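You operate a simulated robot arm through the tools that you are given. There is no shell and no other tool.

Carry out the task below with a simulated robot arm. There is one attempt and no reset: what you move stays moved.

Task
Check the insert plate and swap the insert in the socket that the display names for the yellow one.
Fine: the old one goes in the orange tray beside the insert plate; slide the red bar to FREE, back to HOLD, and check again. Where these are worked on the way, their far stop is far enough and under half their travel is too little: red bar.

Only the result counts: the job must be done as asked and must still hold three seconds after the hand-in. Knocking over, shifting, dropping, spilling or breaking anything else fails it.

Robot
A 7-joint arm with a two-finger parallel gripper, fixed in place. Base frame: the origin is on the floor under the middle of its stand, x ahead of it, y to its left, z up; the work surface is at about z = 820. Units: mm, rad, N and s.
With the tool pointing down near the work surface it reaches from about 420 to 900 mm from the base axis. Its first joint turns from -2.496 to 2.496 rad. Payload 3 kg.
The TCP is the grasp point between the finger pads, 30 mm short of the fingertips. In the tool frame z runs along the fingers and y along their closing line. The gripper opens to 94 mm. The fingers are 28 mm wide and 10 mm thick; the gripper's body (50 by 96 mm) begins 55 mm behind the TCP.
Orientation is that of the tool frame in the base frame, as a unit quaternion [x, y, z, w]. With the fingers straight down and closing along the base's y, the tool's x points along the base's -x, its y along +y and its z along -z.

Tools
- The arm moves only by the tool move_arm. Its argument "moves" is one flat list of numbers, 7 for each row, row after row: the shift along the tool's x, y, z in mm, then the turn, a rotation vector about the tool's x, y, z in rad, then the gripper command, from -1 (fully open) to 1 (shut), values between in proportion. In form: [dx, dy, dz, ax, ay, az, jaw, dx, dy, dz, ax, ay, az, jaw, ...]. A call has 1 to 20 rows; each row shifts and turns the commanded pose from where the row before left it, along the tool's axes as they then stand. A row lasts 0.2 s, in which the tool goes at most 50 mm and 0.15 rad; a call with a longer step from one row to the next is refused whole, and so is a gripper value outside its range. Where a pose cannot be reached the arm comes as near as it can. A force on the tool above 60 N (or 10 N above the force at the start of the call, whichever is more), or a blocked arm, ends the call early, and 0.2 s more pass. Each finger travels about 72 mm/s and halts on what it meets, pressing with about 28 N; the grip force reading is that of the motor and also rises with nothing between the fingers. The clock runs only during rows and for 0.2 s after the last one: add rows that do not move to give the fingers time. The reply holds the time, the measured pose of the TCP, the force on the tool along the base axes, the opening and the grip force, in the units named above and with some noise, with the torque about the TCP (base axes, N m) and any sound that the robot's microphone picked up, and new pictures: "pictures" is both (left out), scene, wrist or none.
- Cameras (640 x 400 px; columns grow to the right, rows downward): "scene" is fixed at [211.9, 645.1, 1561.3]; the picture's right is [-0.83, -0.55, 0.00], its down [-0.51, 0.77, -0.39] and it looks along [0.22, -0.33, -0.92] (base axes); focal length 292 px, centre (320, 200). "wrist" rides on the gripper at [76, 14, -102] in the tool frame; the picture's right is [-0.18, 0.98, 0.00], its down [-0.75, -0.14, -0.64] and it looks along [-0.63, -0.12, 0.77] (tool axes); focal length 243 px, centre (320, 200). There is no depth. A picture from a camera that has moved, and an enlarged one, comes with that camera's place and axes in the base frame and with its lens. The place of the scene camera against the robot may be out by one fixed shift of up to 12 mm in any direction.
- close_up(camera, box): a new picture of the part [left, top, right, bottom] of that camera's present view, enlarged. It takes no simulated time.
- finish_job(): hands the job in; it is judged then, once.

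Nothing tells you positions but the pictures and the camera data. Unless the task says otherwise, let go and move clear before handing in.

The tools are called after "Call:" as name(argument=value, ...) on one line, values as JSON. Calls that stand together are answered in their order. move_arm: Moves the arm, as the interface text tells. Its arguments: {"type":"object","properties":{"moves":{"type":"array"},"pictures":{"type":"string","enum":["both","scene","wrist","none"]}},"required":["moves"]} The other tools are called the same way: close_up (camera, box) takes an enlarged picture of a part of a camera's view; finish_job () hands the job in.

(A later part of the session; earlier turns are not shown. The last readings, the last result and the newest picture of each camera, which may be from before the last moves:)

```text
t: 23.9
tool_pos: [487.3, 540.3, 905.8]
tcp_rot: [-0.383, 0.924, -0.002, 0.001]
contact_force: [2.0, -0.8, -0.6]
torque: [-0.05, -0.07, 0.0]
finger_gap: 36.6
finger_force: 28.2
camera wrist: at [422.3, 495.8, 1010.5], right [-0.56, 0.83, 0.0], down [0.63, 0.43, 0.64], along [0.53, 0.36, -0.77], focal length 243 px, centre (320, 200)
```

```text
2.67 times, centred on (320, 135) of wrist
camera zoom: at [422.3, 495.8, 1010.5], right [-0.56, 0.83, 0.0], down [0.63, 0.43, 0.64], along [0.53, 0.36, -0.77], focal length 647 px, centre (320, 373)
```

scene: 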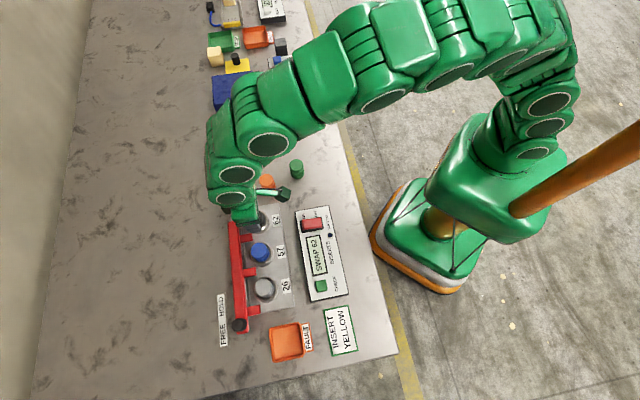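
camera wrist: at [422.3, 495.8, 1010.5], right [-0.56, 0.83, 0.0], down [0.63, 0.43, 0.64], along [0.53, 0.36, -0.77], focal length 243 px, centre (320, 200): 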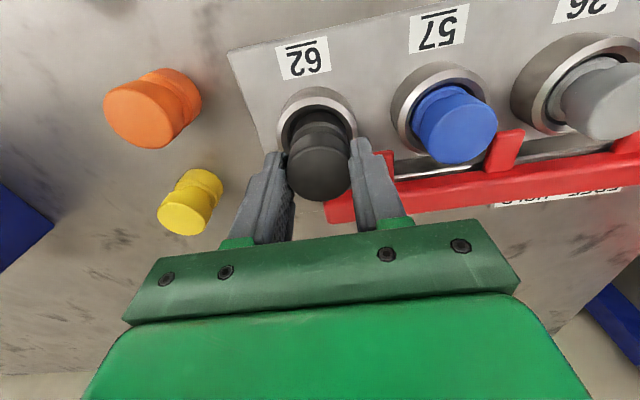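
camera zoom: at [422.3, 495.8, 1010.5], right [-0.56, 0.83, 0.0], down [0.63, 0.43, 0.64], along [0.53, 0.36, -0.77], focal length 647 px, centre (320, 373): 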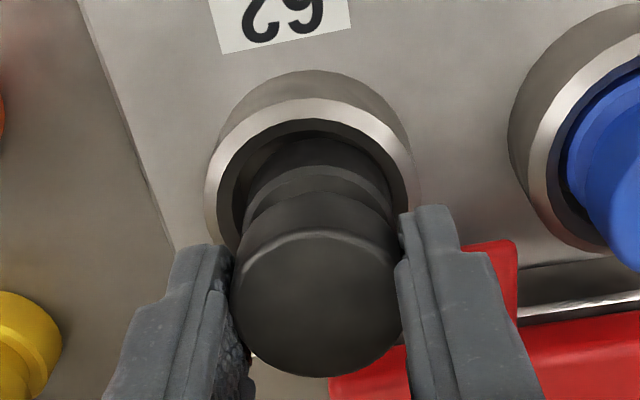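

The insert is coming out freely with no resistance. I'll continue lifting it clear.

Call:
move_arm(moves=[0, 0, -12, 0, 0, 0, 1, 0, 0, -20, 0, 0, 0, 1, 0, 0, -30, 0, 0, 0, 1, 0, 0, -38, 0, 0, 0, 1, 0, 0, 0, 0, 0, 0, 1], pictures="both")

Call:
close_up(camera="wrist", box=[200, 40, 440, 190])

```text
t: 25.1
tool_pos: [485.6, 542.2, 1007.2]
tcp_rot: [-0.382, 0.924, -0.001, 0.001]
contact_force: [-0.2, -0.1, 0.1]
torque: [0.0, 0.04, -0.03]
finger_gap: 36.5
finger_force: 27.4
camera wrist: at [421.5, 498.1, 1110.4], right [-0.56, 0.83, 0.0], down [0.63, 0.43, 0.64], along [0.53, 0.36, -0.77], focal length 243 px, centre (320, 200)
```

scene: 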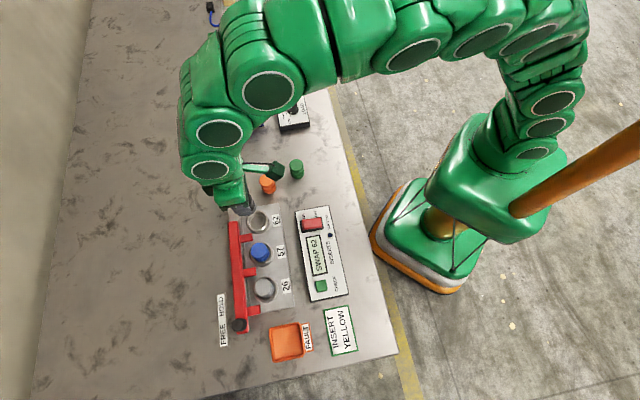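
wrist: 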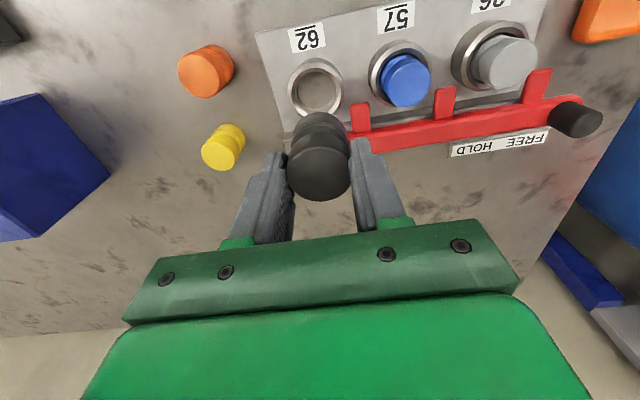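

```text
2.67 times, centred on (320, 115) of wrist
camera zoom: at [421.5, 498.1, 1110.4], right [-0.56, 0.83, 0.0], down [0.63, 0.43, 0.64], along [0.53, 0.36, -0.77], focal length 647 px, centre (320, 427)
```

zoom: 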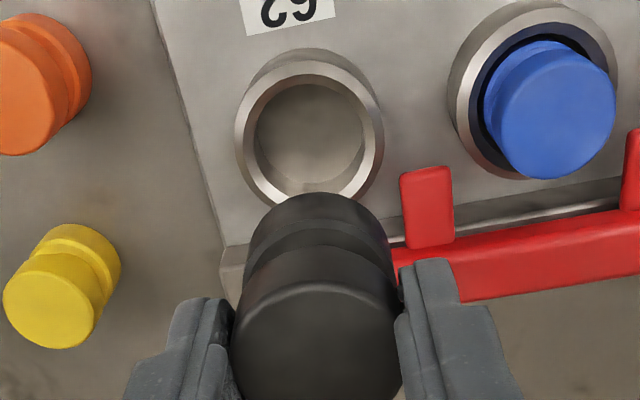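

The black insert is out and held. I'll carry it to the orange FAULT tray beside the insert plate, near (254, 722).

Call:
move_arm(moves=[4.6, 25, 0, 0, 0, 0, 1, 4.6, 35, 0, 0, 0, 0, 1, 4.6, 39, 0, 0, 0, 0, 1, 4.6, 39, 0, 0, 0, 0, 1, 4.6, 39, 0, 0, 0, 0, 1, 4.6, 39, 0, 0, 0, 0, 1, 4.6, 39, 0, 0, 0, 0, 1, 4.5, 25, 0, 0, 0, 0, 1, 0, 14.8, 0, 0, 0, 0, 1, 0, 0, 0, 0, 0, 0, 1], pictures="both")

Call:
close_up(camera="wrist", box=[200, 40, 440, 190])

```text
t: 27.3
tool_pos: [254.4, 721.7, 1006.0]
tcp_rot: [-0.381, 0.924, -0.002, -0.001]
contact_force: [-0.1, 0.5, 0.0]
torque: [-0.02, -0.04, 0.01]
finger_gap: 36.8
finger_force: 28.1
camera wrist: at [190.2, 678.1, 1109.1], right [-0.56, 0.83, 0.0], down [0.63, 0.43, 0.64], along [0.53, 0.36, -0.77], focal length 243 px, centre (320, 200)
```

scene: 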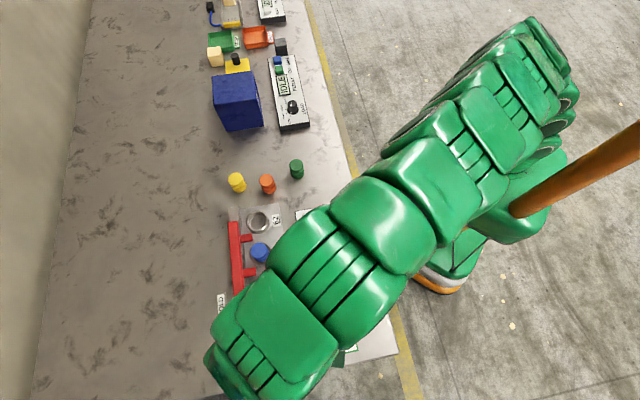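
wrist: 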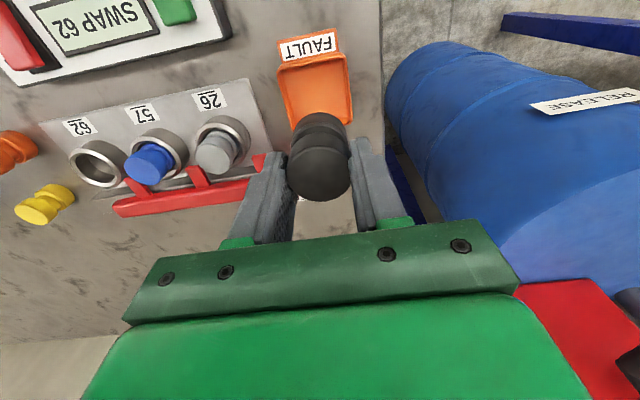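

```text
2.67 times, centred on (320, 115) of wrist
camera zoom: at [190.2, 678.1, 1109.1], right [-0.56, 0.83, 0.0], down [0.63, 0.43, 0.64], along [0.53, 0.36, -0.77], focal length 647 px, centre (320, 427)
```

zoom: 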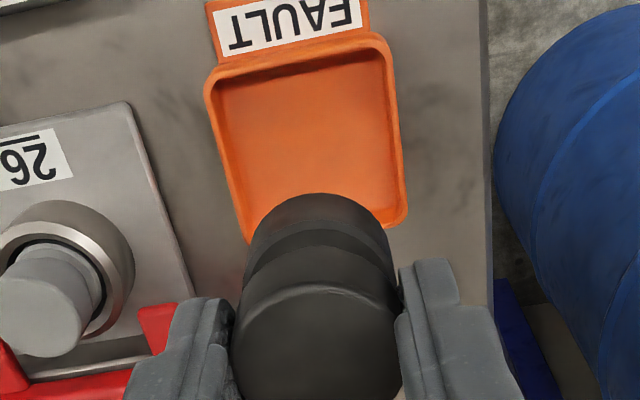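

The tray centre is about 3.5 mm off the tool axis. I'll correct that and lower the insert, slowing near the floor.

Call:
move_arm(moves=[0.7, -3.5, 25, 0, 0, 0, 1, 0, 0, 35, 0, 0, 0, 1, 0, 0, 30, 0, 0, 0, 1, 0, 0, 18, 0, 0, 0, 1, 0, 0, 3, 0, 0, 0, 1, 0, 0, 0, 0, 0, 0, 1], pictures="wrist")

Call:
close_up(camera="wrist", box=[200, 60, 440, 210])

```text
t: 28.7
tool_pos: [255.2, 720.1, 894.7]
tcp_rot: [-0.382, 0.924, -0.002, 0.0]
contact_force: [0.6, -0.1, -0.2]
torque: [0.03, 0.0, -0.01]
finger_gap: 36.5
finger_force: 27.7
camera wrist: at [190.7, 676.3, 998.8], right [-0.56, 0.83, 0.0], down [0.63, 0.43, 0.64], along [0.53, 0.36, -0.77], focal length 243 px, centre (320, 200)
```

wrist: 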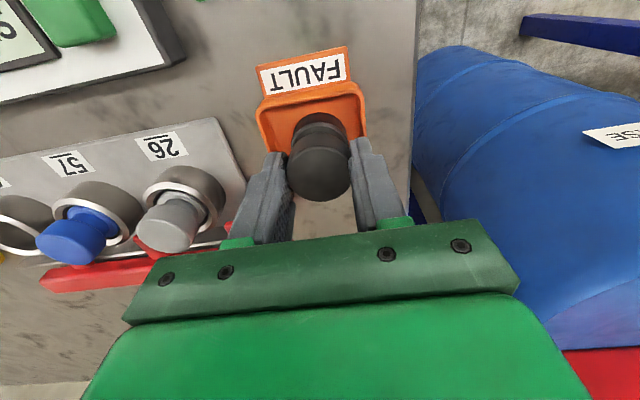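

```text
2.67 times, centred on (320, 135) of wrist
camera zoom: at [190.7, 676.3, 998.8], right [-0.56, 0.83, 0.0], down [0.63, 0.43, 0.64], along [0.53, 0.36, -0.77], focal length 647 px, centre (320, 373)
```

zoom: 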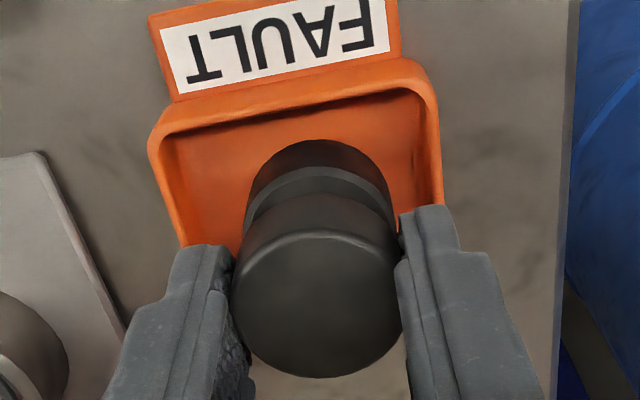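

Call:
move_arm(moves=[0, 0, 2, 0, 0, 0, 1, 0, 0, 2, 0, 0, 0, 1, 0, 0, 0, 0, 0, 0, 1], pictures="none")

Call:
move_arm(moves=[0, 0, 1.5, 0, 0, 0, 1, 0, 0, 1.5, 0, 0, 0, 1, 0, 0, 0, 0, 0, 0, 1], pictures="wrist")

```text
t: 29.5
tool_pos: [255.7, 719.9, 890.9]
tcp_rot: [-0.382, 0.924, -0.002, 0.002]
contact_force: [-0.3, -0.2, -0.2]
torque: [-0.03, -0.03, 0.01]
finger_gap: 36.7
finger_force: 27.4
```

```text
t: 30.3
tool_pos: [255.7, 717.8, 888.8]
tcp_rot: [-0.382, 0.924, -0.001, 0.0]
contact_force: [0.0, 0.2, -0.9]
torque: [0.03, -0.01, -0.02]
finger_gap: 36.4
finger_force: 27.7
camera wrist: at [191.3, 674.9, 991.4], right [-0.56, 0.83, 0.0], down [0.63, 0.43, 0.64], along [0.53, 0.36, -0.77], focal length 243 px, centre (320, 200)
```

wrist: 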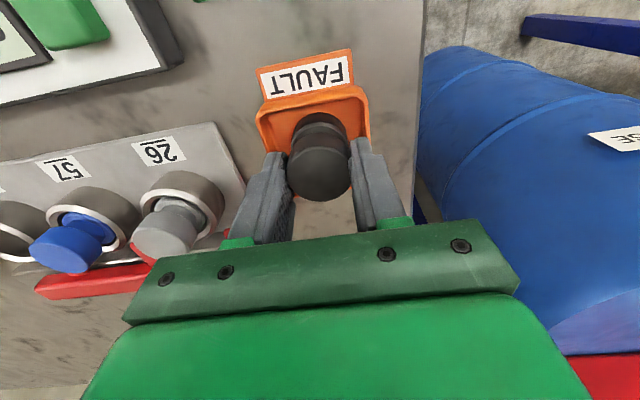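

No contact yet. I'll continue down in small steps.

Call:
move_arm(moves=[0, 0, 1.5, 0, 0, 0, 1, 0, 0, 1.5, 0, 0, 0, 1, 0, 0, 0, 0, 0, 0, 1], pictures="none")

```text
t: 31.1
tool_pos: [255.0, 719.1, 885.2]
tcp_rot: [-0.381, 0.925, -0.002, 0.001]
contact_force: [-0.2, 0.3, -1.0]
torque: [-0.02, 0.03, -0.02]
finger_gap: 36.5
finger_force: 27.9
```

Call:
move_arm(moves=[0, 0, 1.5, 0, 0, 0, 1, 0, 0, 0, 0, 0, 0, 1], pictures="none")

Call:
move_arm(moves=[0, 0, 1.5, 0, 0, 0, 1, 0, 0, 0, 0, 0, 0, 1], pictures="wrist")

Call:
close_up(camera="wrist", box=[240, 60, 400, 210])

```text
t: 31.7
tool_pos: [255.6, 718.6, 882.7]
tcp_rot: [-0.38, 0.925, -0.001, 0.0]
contact_force: [-0.4, -0.3, -1.3]
torque: [0.03, 0.03, -0.02]
finger_gap: 36.6
finger_force: 27.7
```

```text
t: 32.3
tool_pos: [255.3, 719.6, 881.7]
tcp_rot: [-0.381, 0.925, 0.0, 0.0]
contact_force: [-1.6, -2.1, 20.3]
torque: [-0.14, 0.13, 0.0]
finger_gap: 36.6
finger_force: 27.8
camera wrist: at [190.8, 675.2, 986.1], right [-0.56, 0.83, 0.0], down [0.63, 0.43, 0.64], along [0.53, 0.36, -0.77], focal length 243 px, centre (320, 200)
```

wrist: 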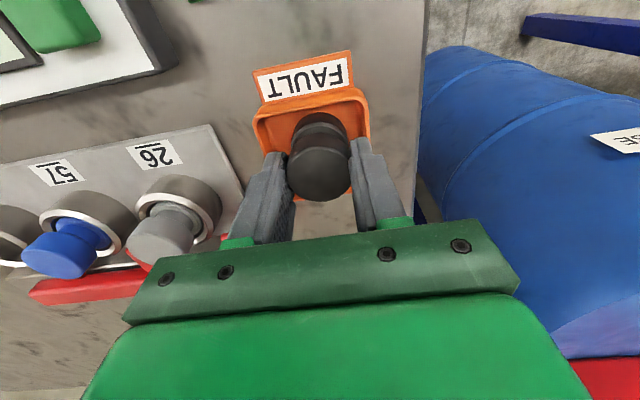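

```text
2.67 times, centred on (320, 135) of wrist
camera zoom: at [190.8, 675.2, 986.1], right [-0.56, 0.83, 0.0], down [0.63, 0.43, 0.64], along [0.53, 0.36, -0.77], focal length 647 px, centre (320, 373)
```

zoom: 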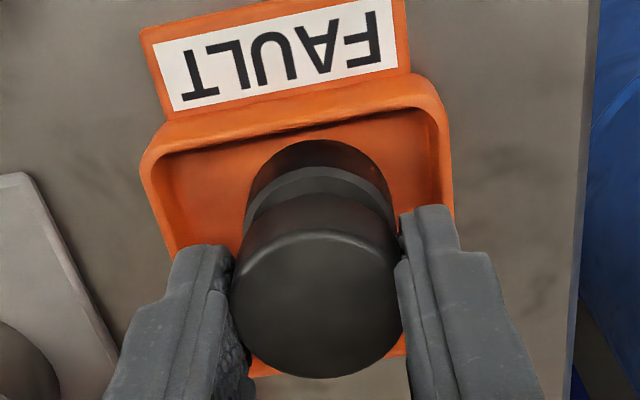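

The insert is resting on the tray floor (20 N contact). I'll ease off, open the fingers gently and lift away.

Call:
move_arm(moves=[0, 0, -0.7, 0, 0, 0, 1, 0, 0, 0, 0, 0, 0, 0.1, 0, 0, 0, 0, 0, 0, -0.06, 0, 0, 0, 0, 0, 0, -0.06, 0, 0, -8, 0, 0, 0, -0.06, 0, 0, -20, 0, 0, 0, -0.06, 0, 0, -30, 0, 0, 0, -0.06, 0, 0, -40, 0, 0, 0, -0.06, 0, 0, -30, 0, 0, 0, -0.06, 0, 0, 0, 0, 0, 0, -0.06], pictures="both")

Call:
close_up(camera="wrist", box=[200, 40, 440, 190])

```text
t: 34.5
tool_pos: [253.7, 719.8, 1010.1]
tcp_rot: [-0.382, 0.924, -0.002, 0.0]
contact_force: [0.6, 0.2, 0.7]
torque: [0.04, -0.03, 0.0]
finger_gap: 49.8
finger_force: 0.1
camera wrist: at [188.5, 676.2, 1113.6], right [-0.56, 0.83, 0.0], down [0.63, 0.43, 0.64], along [0.53, 0.36, -0.77], focal length 243 px, centre (320, 200)
```

scene: 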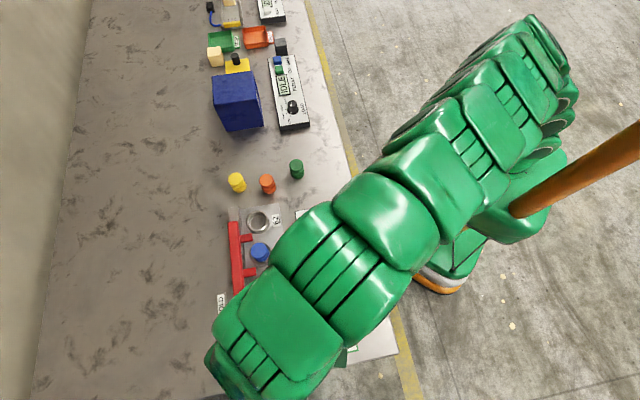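
wrist: 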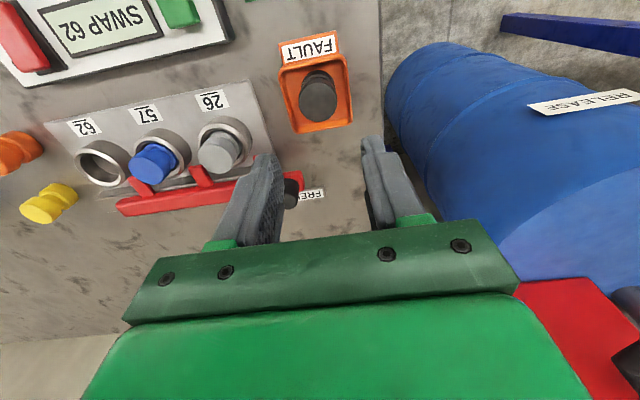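

```text
2.67 times, centred on (320, 115) of wrist
camera zoom: at [188.5, 676.2, 1113.6], right [-0.56, 0.83, 0.0], down [0.63, 0.43, 0.64], along [0.53, 0.36, -0.77], focal length 647 px, centre (320, 427)
```

zoom: 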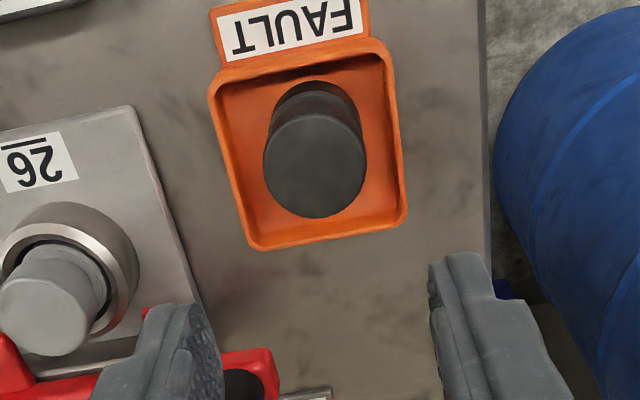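

The black insert is standing upright in the FAULT tray. Next I'll go to the yellow spare insert, near (594, 481).

Call:
move_arm(moves=[-7.3, -40.8, 0, 0, 0, 0, -0.2, -7.3, -40.8, 0, 0, 0, 0, -0.2, -7.3, -40.8, 0, 0, 0, 0, -0.2, -7.3, -40.8, 0, 0, 0, 0, -0.2, -7.3, -40.8, 0, 0, 0, 0, -0.2, -7.3, -40.8, 0, 0, 0, 0, -0.2, -7.3, -40.8, 0, 0, 0, 0, -0.2, -7.3, -40.8, 0, 0, 0, 0, -0.2, -7.3, -40.8, 0, 0, 0, 0, -0.2, -7.3, -40.8, 0, 0, 0, 0, -0.2, 0, 0, 0, 0, 0, 0, -0.2], pictures="both")

Call:
close_up(camera="wrist", box=[200, 40, 440, 190])

Call:
close_up(camera="scene", box=[200, 190, 400, 370])

```text
t: 36.9
tool_pos: [594.8, 480.8, 1011.8]
tcp_rot: [-0.382, 0.924, -0.002, -0.001]
contact_force: [0.3, 0.2, 0.6]
torque: [0.0, -0.02, -0.02]
finger_gap: 56.5
finger_force: 0.1
camera wrist: at [530.2, 436.4, 1116.5], right [-0.56, 0.83, 0.0], down [0.63, 0.43, 0.64], along [0.53, 0.36, -0.77], focal length 243 px, centre (320, 200)
```

scene: 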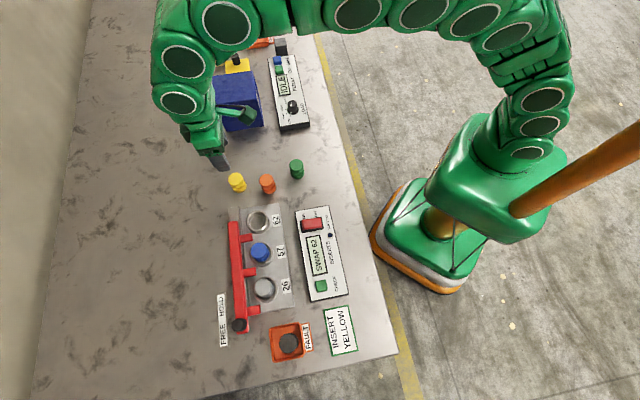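
wrist: 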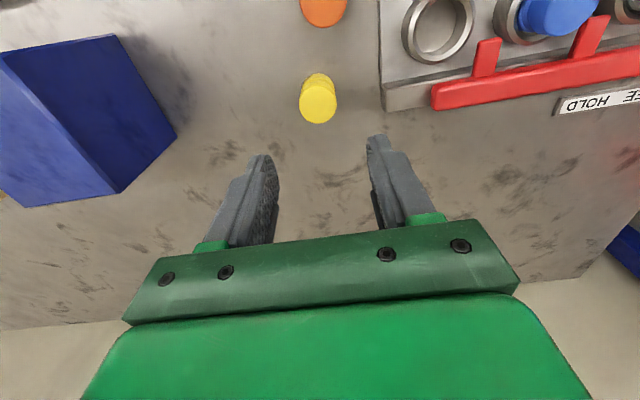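

```text
2.67 times, centred on (320, 115) of wrist
camera zoom: at [530.2, 436.4, 1116.5], right [-0.56, 0.83, 0.0], down [0.63, 0.43, 0.64], along [0.53, 0.36, -0.77], focal length 647 px, centre (320, 427)
```

zoom: 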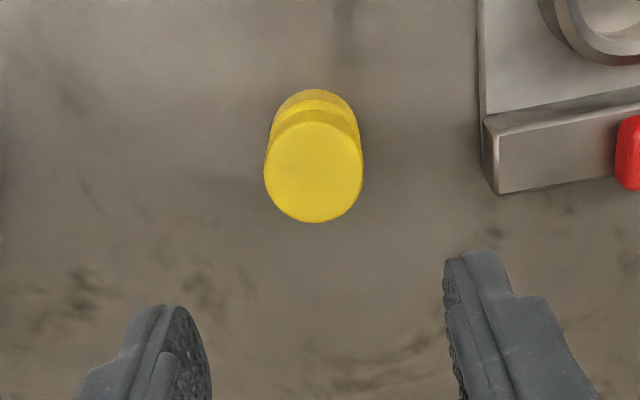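

```text
2.22 times, centred on (300, 280) of scene
camera zoom: at [211.9, 645.1, 1561.3], right [-0.83, -0.55, 0.0], down [-0.51, 0.77, -0.39], along [0.22, -0.33, -0.92], focal length 650 px, centre (364, 22)
```

zoom: 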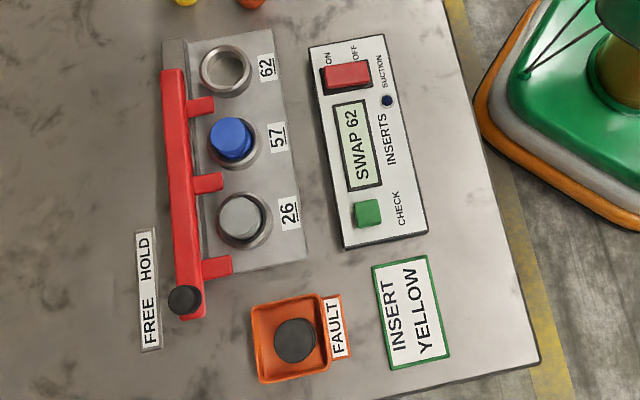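

Yellow sits about 3 mm off the tool axis in both directions. I'll correct and descend partway before a final alignment check.

Call:
move_arm(moves=[-3.3, -3.0, 30, 0, 0, 0, -0.2, 0, 0, 35, 0, 0, 0, -0.2, 0, 0, 25, 0, 0, 0, -0.2, 0, 0, 12, 0, 0, 0, -0.2, 0, 0, 0, 0, 0, 0, -0.2], pictures="both")

Call:
close_up(camera="wrist", box=[200, 60, 440, 210])

```text
t: 38.1
tool_pos: [599.5, 480.5, 912.3]
tcp_rot: [-0.381, 0.924, -0.001, 0.001]
contact_force: [-0.9, -0.3, -0.2]
torque: [-0.01, 0.03, 0.04]
finger_gap: 56.4
finger_force: 0.0
camera wrist: at [534.1, 437.0, 1014.9], right [-0.56, 0.83, 0.0], down [0.63, 0.43, 0.64], along [0.53, 0.36, -0.77], focal length 243 px, centre (320, 200)
```

scene: 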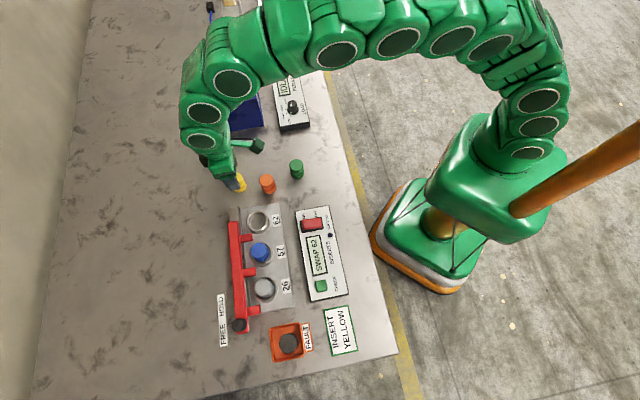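
wrist: 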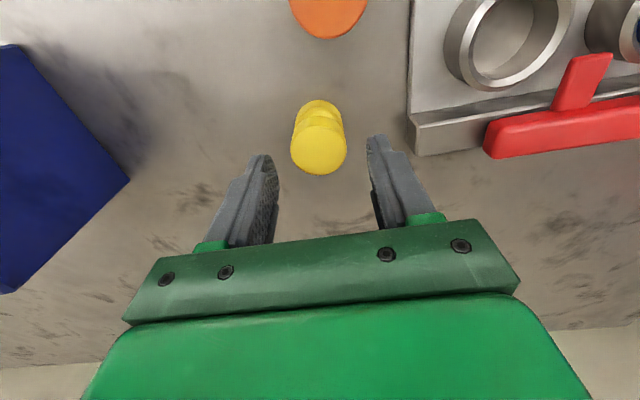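

```text
2.67 times, centred on (320, 135) of wrist
camera zoom: at [534.1, 437.0, 1014.9], right [-0.56, 0.83, 0.0], down [0.63, 0.43, 0.64], along [0.53, 0.36, -0.77], focal length 647 px, centre (320, 373)
```

zoom: 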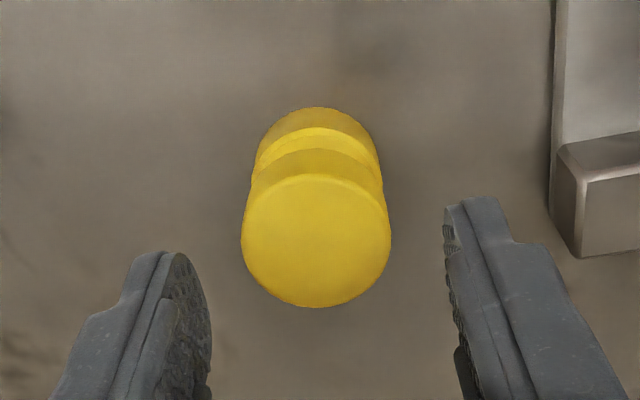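

The yellow insert is centred between the fingers. I'll descend and grip its head.

Call:
move_arm(moves=[0, -0.5, 12, 0, 0, 0, -0.2, 0, 0, 10, 0, 0, 0, -0.2, 0, 0, 5, 0, 0, 0, -0.2, 0, 0, 0, 0, 0, 0, -0.2, 0, 0, 0, 0, 0, 0, 1, 0, 0, 0, 0, 0, 0, 1, 0, 0, 0, 0, 0, 0, 1], pictures="wrist")

Call:
close_up(camera="wrist", box=[200, 60, 440, 210])

```text
t: 39.7
tool_pos: [599.0, 481.1, 884.7]
tcp_rot: [-0.382, 0.924, -0.002, 0.001]
contact_force: [-0.6, 0.1, 0.3]
torque: [0.03, 0.08, 0.01]
finger_gap: 36.4
finger_force: 27.8
camera wrist: at [535.0, 438.1, 986.9], right [-0.56, 0.83, 0.0], down [0.63, 0.43, 0.64], along [0.53, 0.36, -0.77], focal length 243 px, centre (320, 200)
```

wrist: 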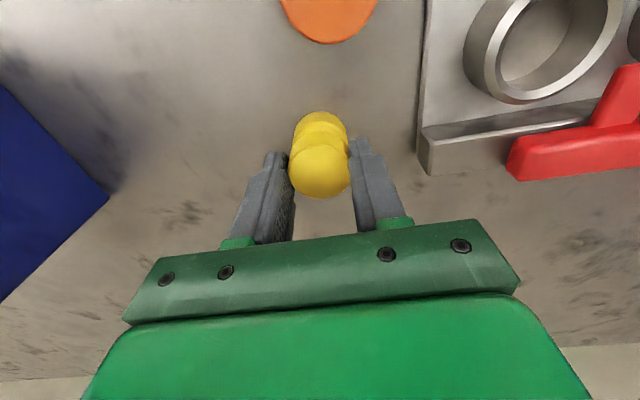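

```text
2.67 times, centred on (320, 135) of wrist
camera zoom: at [535.0, 438.1, 986.9], right [-0.56, 0.83, 0.0], down [0.63, 0.43, 0.64], along [0.53, 0.36, -0.77], focal length 647 px, centre (320, 373)
```

zoom: 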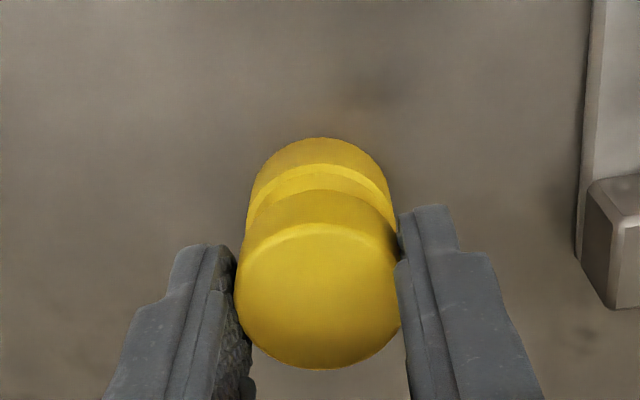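

Yellow is gripped. I'll lift it straight up and carry it over the empty socket 62.

Call:
move_arm(moves=[0, 0, -10, 0, 0, 0, 1, 0, 0, -30, 0, 0, 0, 1, 0, 0, -40, 0, 0, 0, 1, 0, 0, -30, 0, 0, 0, 1, 9.7, 25, 0, 0, 0, 0, 1, 9.7, 32, 0, 0, 0, 0, 1, 9.7, 32, 0, 0, 0, 0, 1, 9.7, 25, 0, 0, 0, 0, 1, 0, 5.7, 0, 0, 0, 0, 1, 0, 0, 0, 0, 0, 0, 1], pictures="both")

Call:
close_up(camera="wrist", box=[200, 40, 440, 190])

```text
t: 41.9
tool_pos: [488.4, 538.4, 993.3]
tcp_rot: [-0.381, 0.925, -0.002, 0.0]
contact_force: [-0.1, -0.7, -0.7]
torque: [-0.02, 0.0, 0.0]
finger_gap: 36.4
finger_force: 27.7
camera wrist: at [423.7, 495.7, 1096.5], right [-0.56, 0.83, 0.0], down [0.63, 0.43, 0.64], along [0.53, 0.36, -0.77], focal length 243 px, centre (320, 200)
```

scene: 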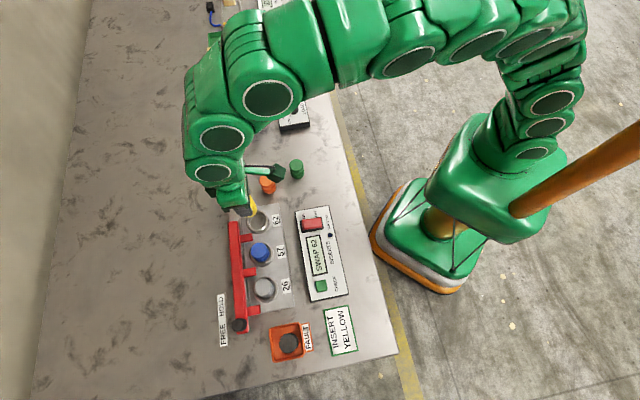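
wrist: 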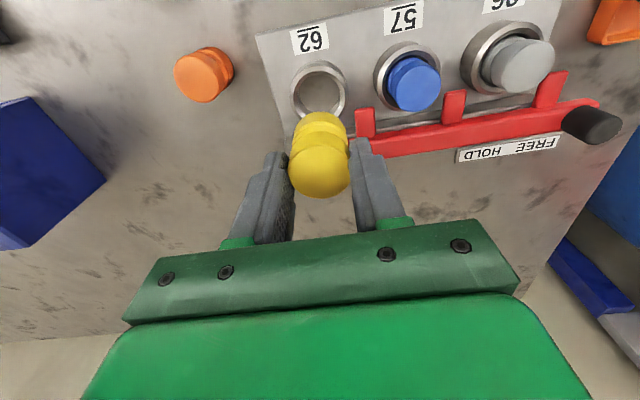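

```text
2.67 times, centred on (320, 115) of wrist
camera zoom: at [423.7, 495.7, 1096.5], right [-0.56, 0.83, 0.0], down [0.63, 0.43, 0.64], along [0.53, 0.36, -0.77], focal length 647 px, centre (320, 427)
```

zoom: 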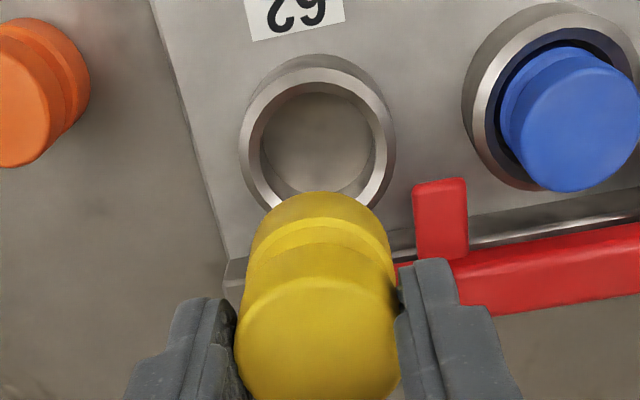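

The yellow insert is over socket 62, within about a millimetre. I'll lower it to just above the ring and recheck the alignment.

Call:
move_arm(moves=[0, -0.7, 30, 0, 0, 0, 1, 0, 0, 30, 0, 0, 0, 1, 0, 0, 20, 0, 0, 0, 1, 0, 0, 0, 0, 0, 0, 1], pictures="both")

Call:
close_up(camera="wrist", box=[240, 60, 400, 160])

Call:
close_up(camera="scene", box=[210, 180, 310, 255])

```text
t: 42.9
tool_pos: [489.4, 538.6, 914.4]
tcp_rot: [-0.382, 0.924, -0.002, 0.001]
contact_force: [-1.5, -1.5, 11.0]
torque: [0.05, 0.07, 0.03]
finger_gap: 36.5
finger_force: 28.2
camera wrist: at [425.2, 495.8, 1016.8], right [-0.56, 0.83, 0.0], down [0.63, 0.43, 0.64], along [0.53, 0.36, -0.77], focal length 243 px, centre (320, 200)
```

scene: 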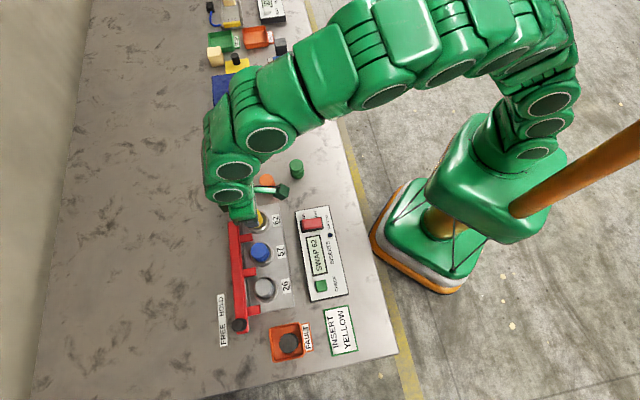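
wrist: 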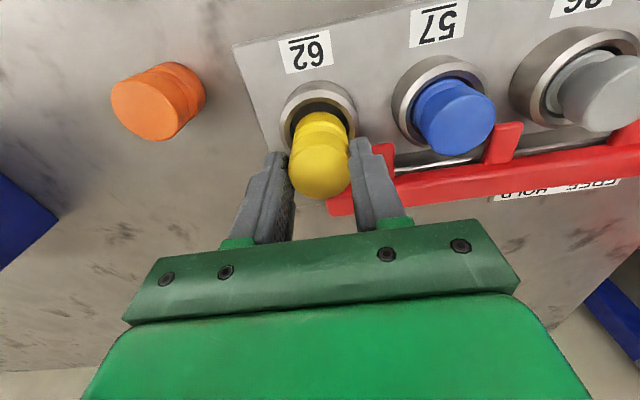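

```text
4.00 times, centred on (320, 110) of wrist
camera zoom: at [425.2, 495.8, 1016.8], right [-0.56, 0.83, 0.0], down [0.63, 0.43, 0.64], along [0.53, 0.36, -0.77], focal length 970 px, centre (320, 560)
```

zoom: 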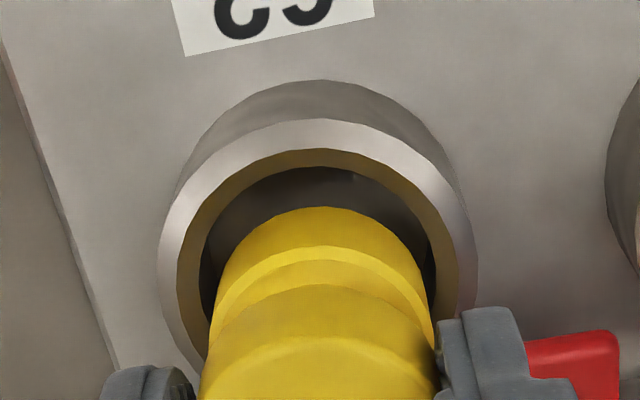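

```text
5.33 times, centred on (260, 218) of scene
camera zoom: at [211.9, 645.1, 1561.3], right [-0.83, -0.55, 0.0], down [-0.51, 0.77, -0.39], along [0.22, -0.33, -0.92], focal length 1560 px, centre (640, 107)
```

zoom: 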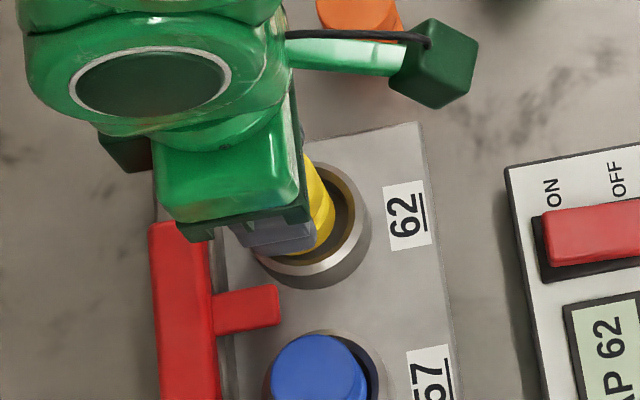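

There's 11 N of contact already, pushing back toward the robot, so the insert is touching the outer side of the ring's chamfer. I'll back up slightly, shift about 2.7 mm toward the robot and look again.

Call:
move_arm(moves=[0, 0, -4, 0, 0, 0, 1, 2.7, 0, 0, 0, 0, 0, 1, 0, 0, 0, 0, 0, 0, 1], pictures="wrist")

Call:
close_up(camera="wrist", box=[240, 60, 400, 160])

Call:
close_up(camera="scene", box=[230, 190, 290, 250])

```text
t: 43.7
tool_pos: [486.1, 537.1, 916.8]
tcp_rot: [-0.381, 0.925, -0.002, 0.0]
contact_force: [0.3, -0.7, -0.3]
torque: [-0.02, 0.03, 0.03]
finger_gap: 36.6
finger_force: 28.2
camera wrist: at [422.4, 493.3, 1019.6], right [-0.56, 0.83, 0.0], down [0.63, 0.43, 0.64], along [0.53, 0.36, -0.77], focal length 243 px, centre (320, 200)
```

wrist: 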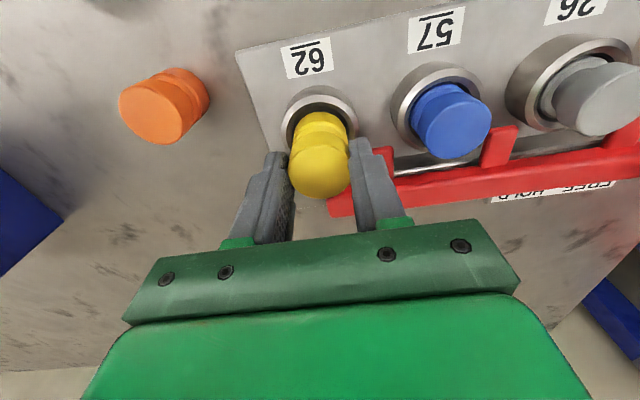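

```text
4.00 times, centred on (320, 110) of wrist
camera zoom: at [422.4, 493.3, 1019.6], right [-0.56, 0.83, 0.0], down [0.63, 0.43, 0.64], along [0.53, 0.36, -0.77], focal length 970 px, centre (320, 560)
```

zoom: 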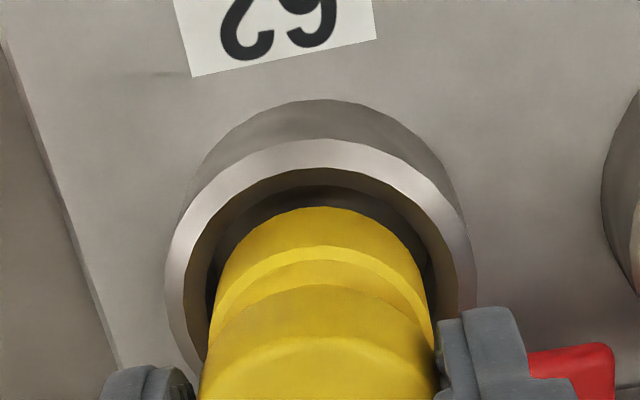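

```text
6.67 times, centred on (260, 220) of scene
camera zoom: at [211.9, 645.1, 1561.3], right [-0.83, -0.55, 0.0], down [-0.51, 0.77, -0.39], along [0.22, -0.33, -0.92], focal length 1950 px, centre (720, 67)
```

zoom: 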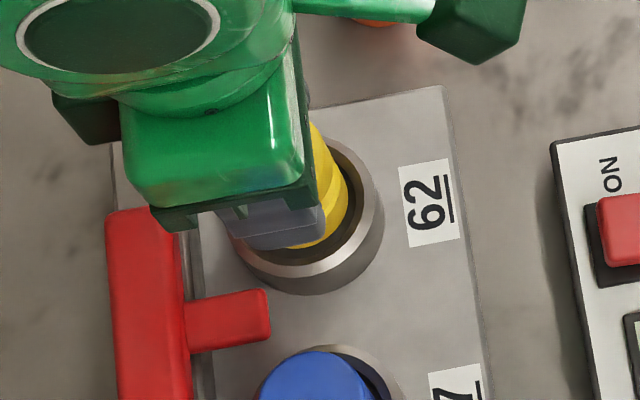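

The insert now looks centred in the ring. I'll descend gently and watch the forces.

Call:
move_arm(moves=[0, 0, 2, 0, 0, 0, 1, 0, 0, 2, 0, 0, 0, 1, 0, 0, 2, 0, 0, 0, 1, 0, 0, 0, 0, 0, 0, 1], pictures="wrist")

Call:
close_up(camera="wrist", box=[240, 60, 400, 160])

```text
t: 44.7
tool_pos: [487.1, 535.5, 911.5]
tcp_rot: [-0.382, 0.924, -0.001, 0.0]
contact_force: [-0.4, -0.2, -0.7]
torque: [0.02, -0.01, 0.01]
finger_gap: 36.4
finger_force: 27.6
camera wrist: at [422.5, 492.6, 1014.2], right [-0.56, 0.83, 0.0], down [0.63, 0.43, 0.64], along [0.53, 0.36, -0.77], focal length 243 px, centre (320, 200)
```

wrist: 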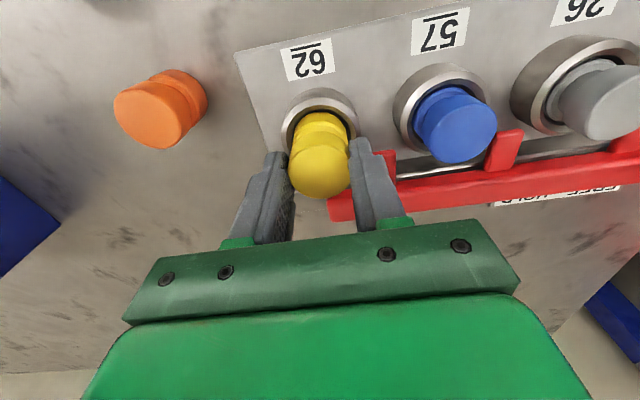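

```text
4.00 times, centred on (320, 110) of wrist
camera zoom: at [422.5, 492.6, 1014.2], right [-0.56, 0.83, 0.0], down [0.63, 0.43, 0.64], along [0.53, 0.36, -0.77], focal length 970 px, centre (320, 560)
```

zoom: 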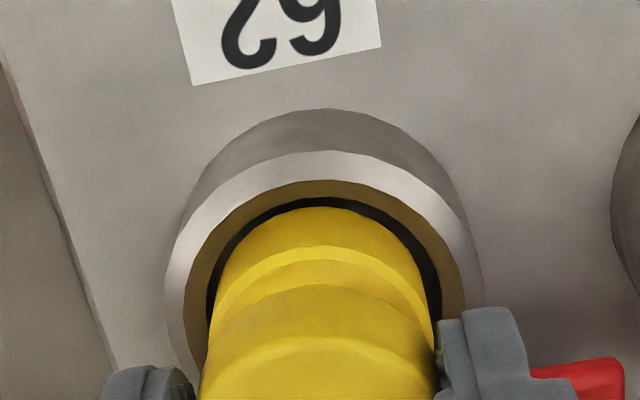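

No contact now at z = 911.5, so the insert is entering the bore. I'll keep lowering.

Call:
move_arm(moves=[0, 0, 2, 0, 0, 0, 1, 0, 0, 2, 0, 0, 0, 1, 0, 0, 2, 0, 0, 0, 1, 0, 0, 0, 0, 0, 0, 1], pictures="wrist")

Call:
close_up(camera="wrist", box=[240, 60, 400, 160])

```text
t: 45.7
tool_pos: [486.1, 536.3, 905.1]
tcp_rot: [-0.382, 0.924, -0.002, 0.0]
contact_force: [-0.3, 0.0, -1.0]
torque: [0.02, -0.02, 0.0]
finger_gap: 36.3
finger_force: 28.0
camera wrist: at [421.8, 492.9, 1008.0], right [-0.56, 0.83, 0.0], down [0.63, 0.43, 0.64], along [0.53, 0.36, -0.77], focal length 243 px, centre (320, 200)
```

wrist: 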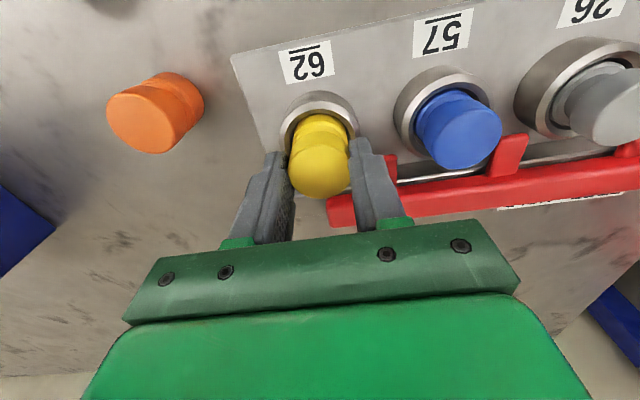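

```text
4.00 times, centred on (320, 110) of wrist
camera zoom: at [421.8, 492.9, 1008.0], right [-0.56, 0.83, 0.0], down [0.63, 0.43, 0.64], along [0.53, 0.36, -0.77], focal length 970 px, centre (320, 560)
```

zoom: 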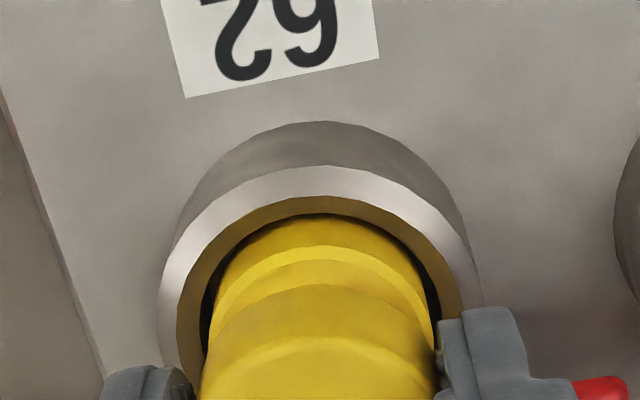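

Call:
move_arm(moves=[0, 0, 2, 0, 0, 0, 1, 0, 0, 2, 0, 0, 0, 1, 0, 0, 2, 0, 0, 0, 1, 0, 0, 0, 0, 0, 0, 1], pictures="none")

```text
t: 46.7
tool_pos: [485.1, 536.5, 897.7]
tcp_rot: [-0.382, 0.924, -0.002, 0.001]
contact_force: [0.6, 0.2, 0.0]
torque: [-0.03, 0.0, -0.01]
finger_gap: 36.6
finger_force: 28.1
```

Call:
move_arm(moves=[0, 0, 1.5, 0, 0, 0, 1, 0, 0, 1.5, 0, 0, 0, 1, 0, 0, 0, 0, 0, 0, 1], pictures="none")

```text
t: 47.5
tool_pos: [485.8, 536.6, 896.7]
tcp_rot: [-0.382, 0.924, -0.002, 0.001]
contact_force: [0.6, 1.5, -1.5]
torque: [-0.02, -0.01, -0.05]
finger_gap: 36.3
finger_force: 27.6
```

Call:
move_arm(moves=[0, 0, 1.5, 0, 0, 0, 1, 0, 0, 0, 0, 0, 0, 1], pictures="none")

Call:
move_arm(moves=[0, 0, 1.5, 0, 0, 0, 1, 0, 0, 0, 0, 0, 0, 1], pictures="wrist")

Call:
close_up(camera="wrist", box=[240, 60, 400, 160])

```text
t: 48.1
tool_pos: [485.7, 536.2, 894.1]
tcp_rot: [-0.381, 0.924, -0.002, 0.001]
contact_force: [2.4, 0.8, -1.5]
torque: [0.06, -0.11, -0.02]
finger_gap: 36.3
finger_force: 27.8
```

```text
t: 48.7
tool_pos: [484.8, 536.2, 893.8]
tcp_rot: [-0.381, 0.924, -0.002, 0.001]
contact_force: [1.6, -0.2, 8.4]
torque: [0.06, -0.07, -0.01]
finger_gap: 36.2
finger_force: 27.8
camera wrist: at [421.3, 492.2, 997.0], right [-0.56, 0.83, 0.0], down [0.63, 0.43, 0.64], along [0.53, 0.36, -0.77], focal length 243 px, centre (320, 200)
```

wrist: 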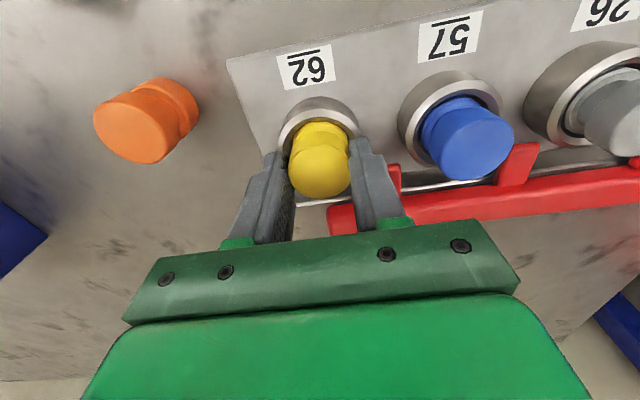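

```text
4.00 times, centred on (320, 110) of wrist
camera zoom: at [421.3, 492.2, 997.0], right [-0.56, 0.83, 0.0], down [0.63, 0.43, 0.64], along [0.53, 0.36, -0.77], focal length 970 px, centre (320, 560)
```

zoom: 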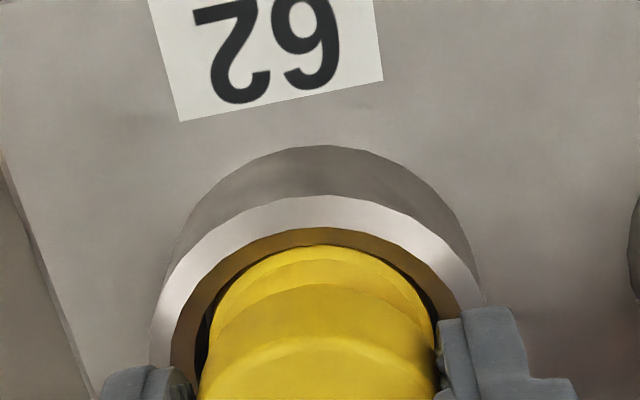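

The insert reached the bottom at z ≈ 893.5, as predicted. It sits about 1–2 mm toward the robot side of the bore, so I'll nudge it outward and watch the force.

Call:
move_arm(moves=[0, 0, -0.6, 0, 0, 0, 1, -0.7, 0, 0, 0, 0, 0, 1, -0.6, 0, 0, 0, 0, 0, 1, 0, 0, 0, 0, 0, 0, 1], pictures="none")

```text
t: 49.7
tool_pos: [486.3, 536.5, 893.3]
tcp_rot: [-0.382, 0.924, -0.002, 0.001]
contact_force: [-0.8, -1.3, 5.1]
torque: [-0.03, 0.09, 0.01]
finger_gap: 36.4
finger_force: 27.9
```

Call:
move_arm(moves=[-0.6, 0, 0, 0, 0, 0, 1, 0, 0, 0, 0, 0, 0, 1], pictures="wrist")

Call:
close_up(camera="wrist", box=[240, 60, 400, 160])

```text
t: 50.3
tool_pos: [487.0, 536.7, 893.2]
tcp_rot: [-0.381, 0.924, -0.002, 0.0]
contact_force: [-2.5, 0.4, 6.8]
torque: [0.05, 0.17, 0.02]
finger_gap: 36.4
finger_force: 28.1
camera wrist: at [422.5, 493.2, 996.8], right [-0.56, 0.83, 0.0], down [0.63, 0.43, 0.64], along [0.53, 0.36, -0.77], focal length 243 px, centre (320, 200)
```

wrist: 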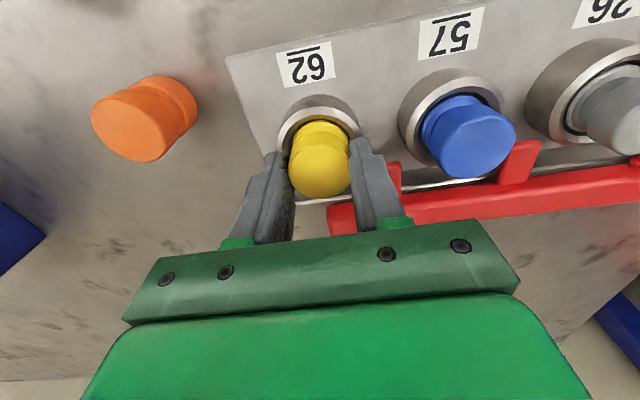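

```text
4.00 times, centred on (320, 110) of wrist
camera zoom: at [422.5, 493.2, 996.8], right [-0.56, 0.83, 0.0], down [0.63, 0.43, 0.64], along [0.53, 0.36, -0.77], focal length 970 px, centre (320, 560)
```

zoom: 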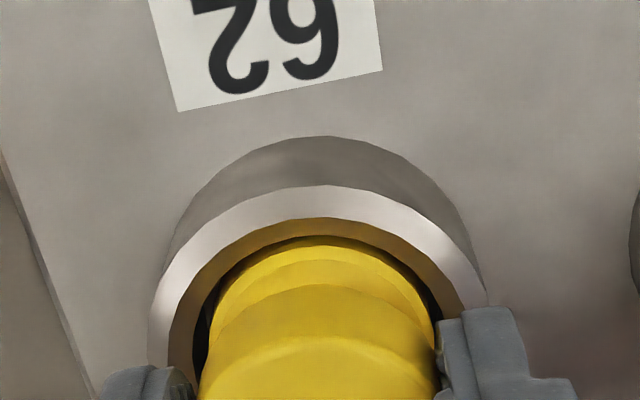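

The insert is centred in the bore and seated. I'll release it and rise straight up.

Call:
move_arm(moves=[0, 0, 0.4, 0, 0, 0, 1, 0, 0, 0, 0, 0, 0, 0.1, 0, 0, 0, 0, 0, 0, -0.15, 0, 0, 0, 0, 0, 0, -0.15, 0, 0, -10, 0, 0, 0, -0.15, 0, 0, -30, 0, 0, 0, -0.15, 0, 0, -40, 0, 0, 0, -0.15, 0, 0, -30, 0, 0, 0, -0.15, 0, 0, 0, 0, 0, 0, -0.15], pictures="both")

Call:
close_up(camera="wrist", box=[220, 30, 460, 180])

Call:
close_up(camera="scene", box=[210, 190, 330, 340])

```text
t: 52.3
tool_pos: [488.7, 538.0, 1003.7]
tcp_rot: [-0.382, 0.924, -0.001, 0.001]
contact_force: [0.7, -0.5, 0.3]
torque: [-0.02, 0.01, -0.02]
finger_gap: 54.1
finger_force: 0.1
camera wrist: at [423.4, 493.8, 1107.1], right [-0.56, 0.83, 0.0], down [0.63, 0.43, 0.64], along [0.53, 0.36, -0.77], focal length 243 px, centre (320, 200)
```

scene: 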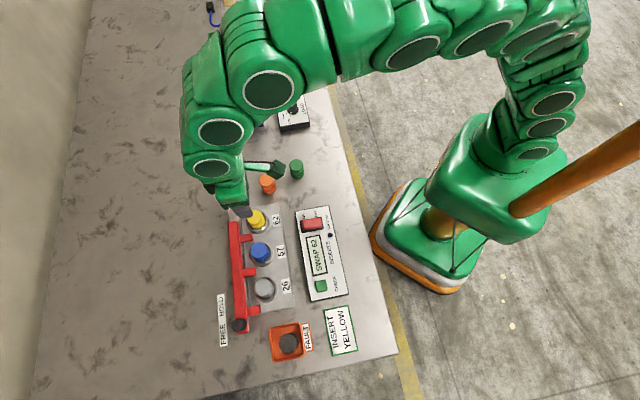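
wrist: 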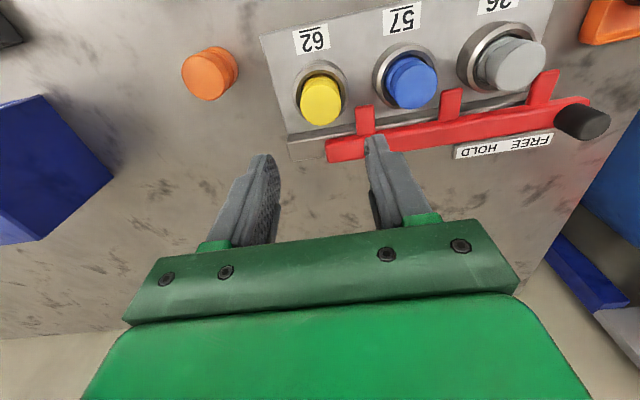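

```text
2.67 times, centred on (340, 105) of wrist
camera zoom: at [423.4, 493.8, 1107.1], right [-0.56, 0.83, 0.0], down [0.63, 0.43, 0.64], along [0.53, 0.36, -0.77], focal length 647 px, centre (267, 453)
```

zoom: 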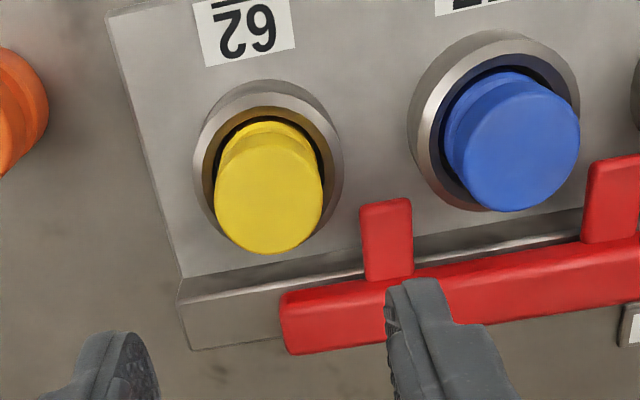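

```text
2.67 times, centred on (270, 265) of scene
camera zoom: at [211.9, 645.1, 1561.3], right [-0.83, -0.55, 0.0], down [-0.51, 0.77, -0.39], along [0.22, -0.33, -0.92], focal length 780 px, centre (453, 27)
```

zoom: 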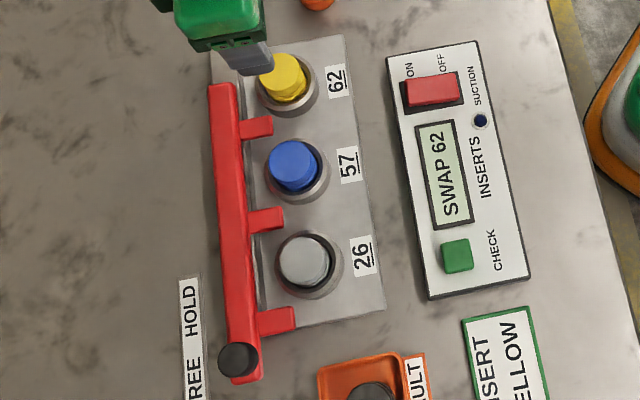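

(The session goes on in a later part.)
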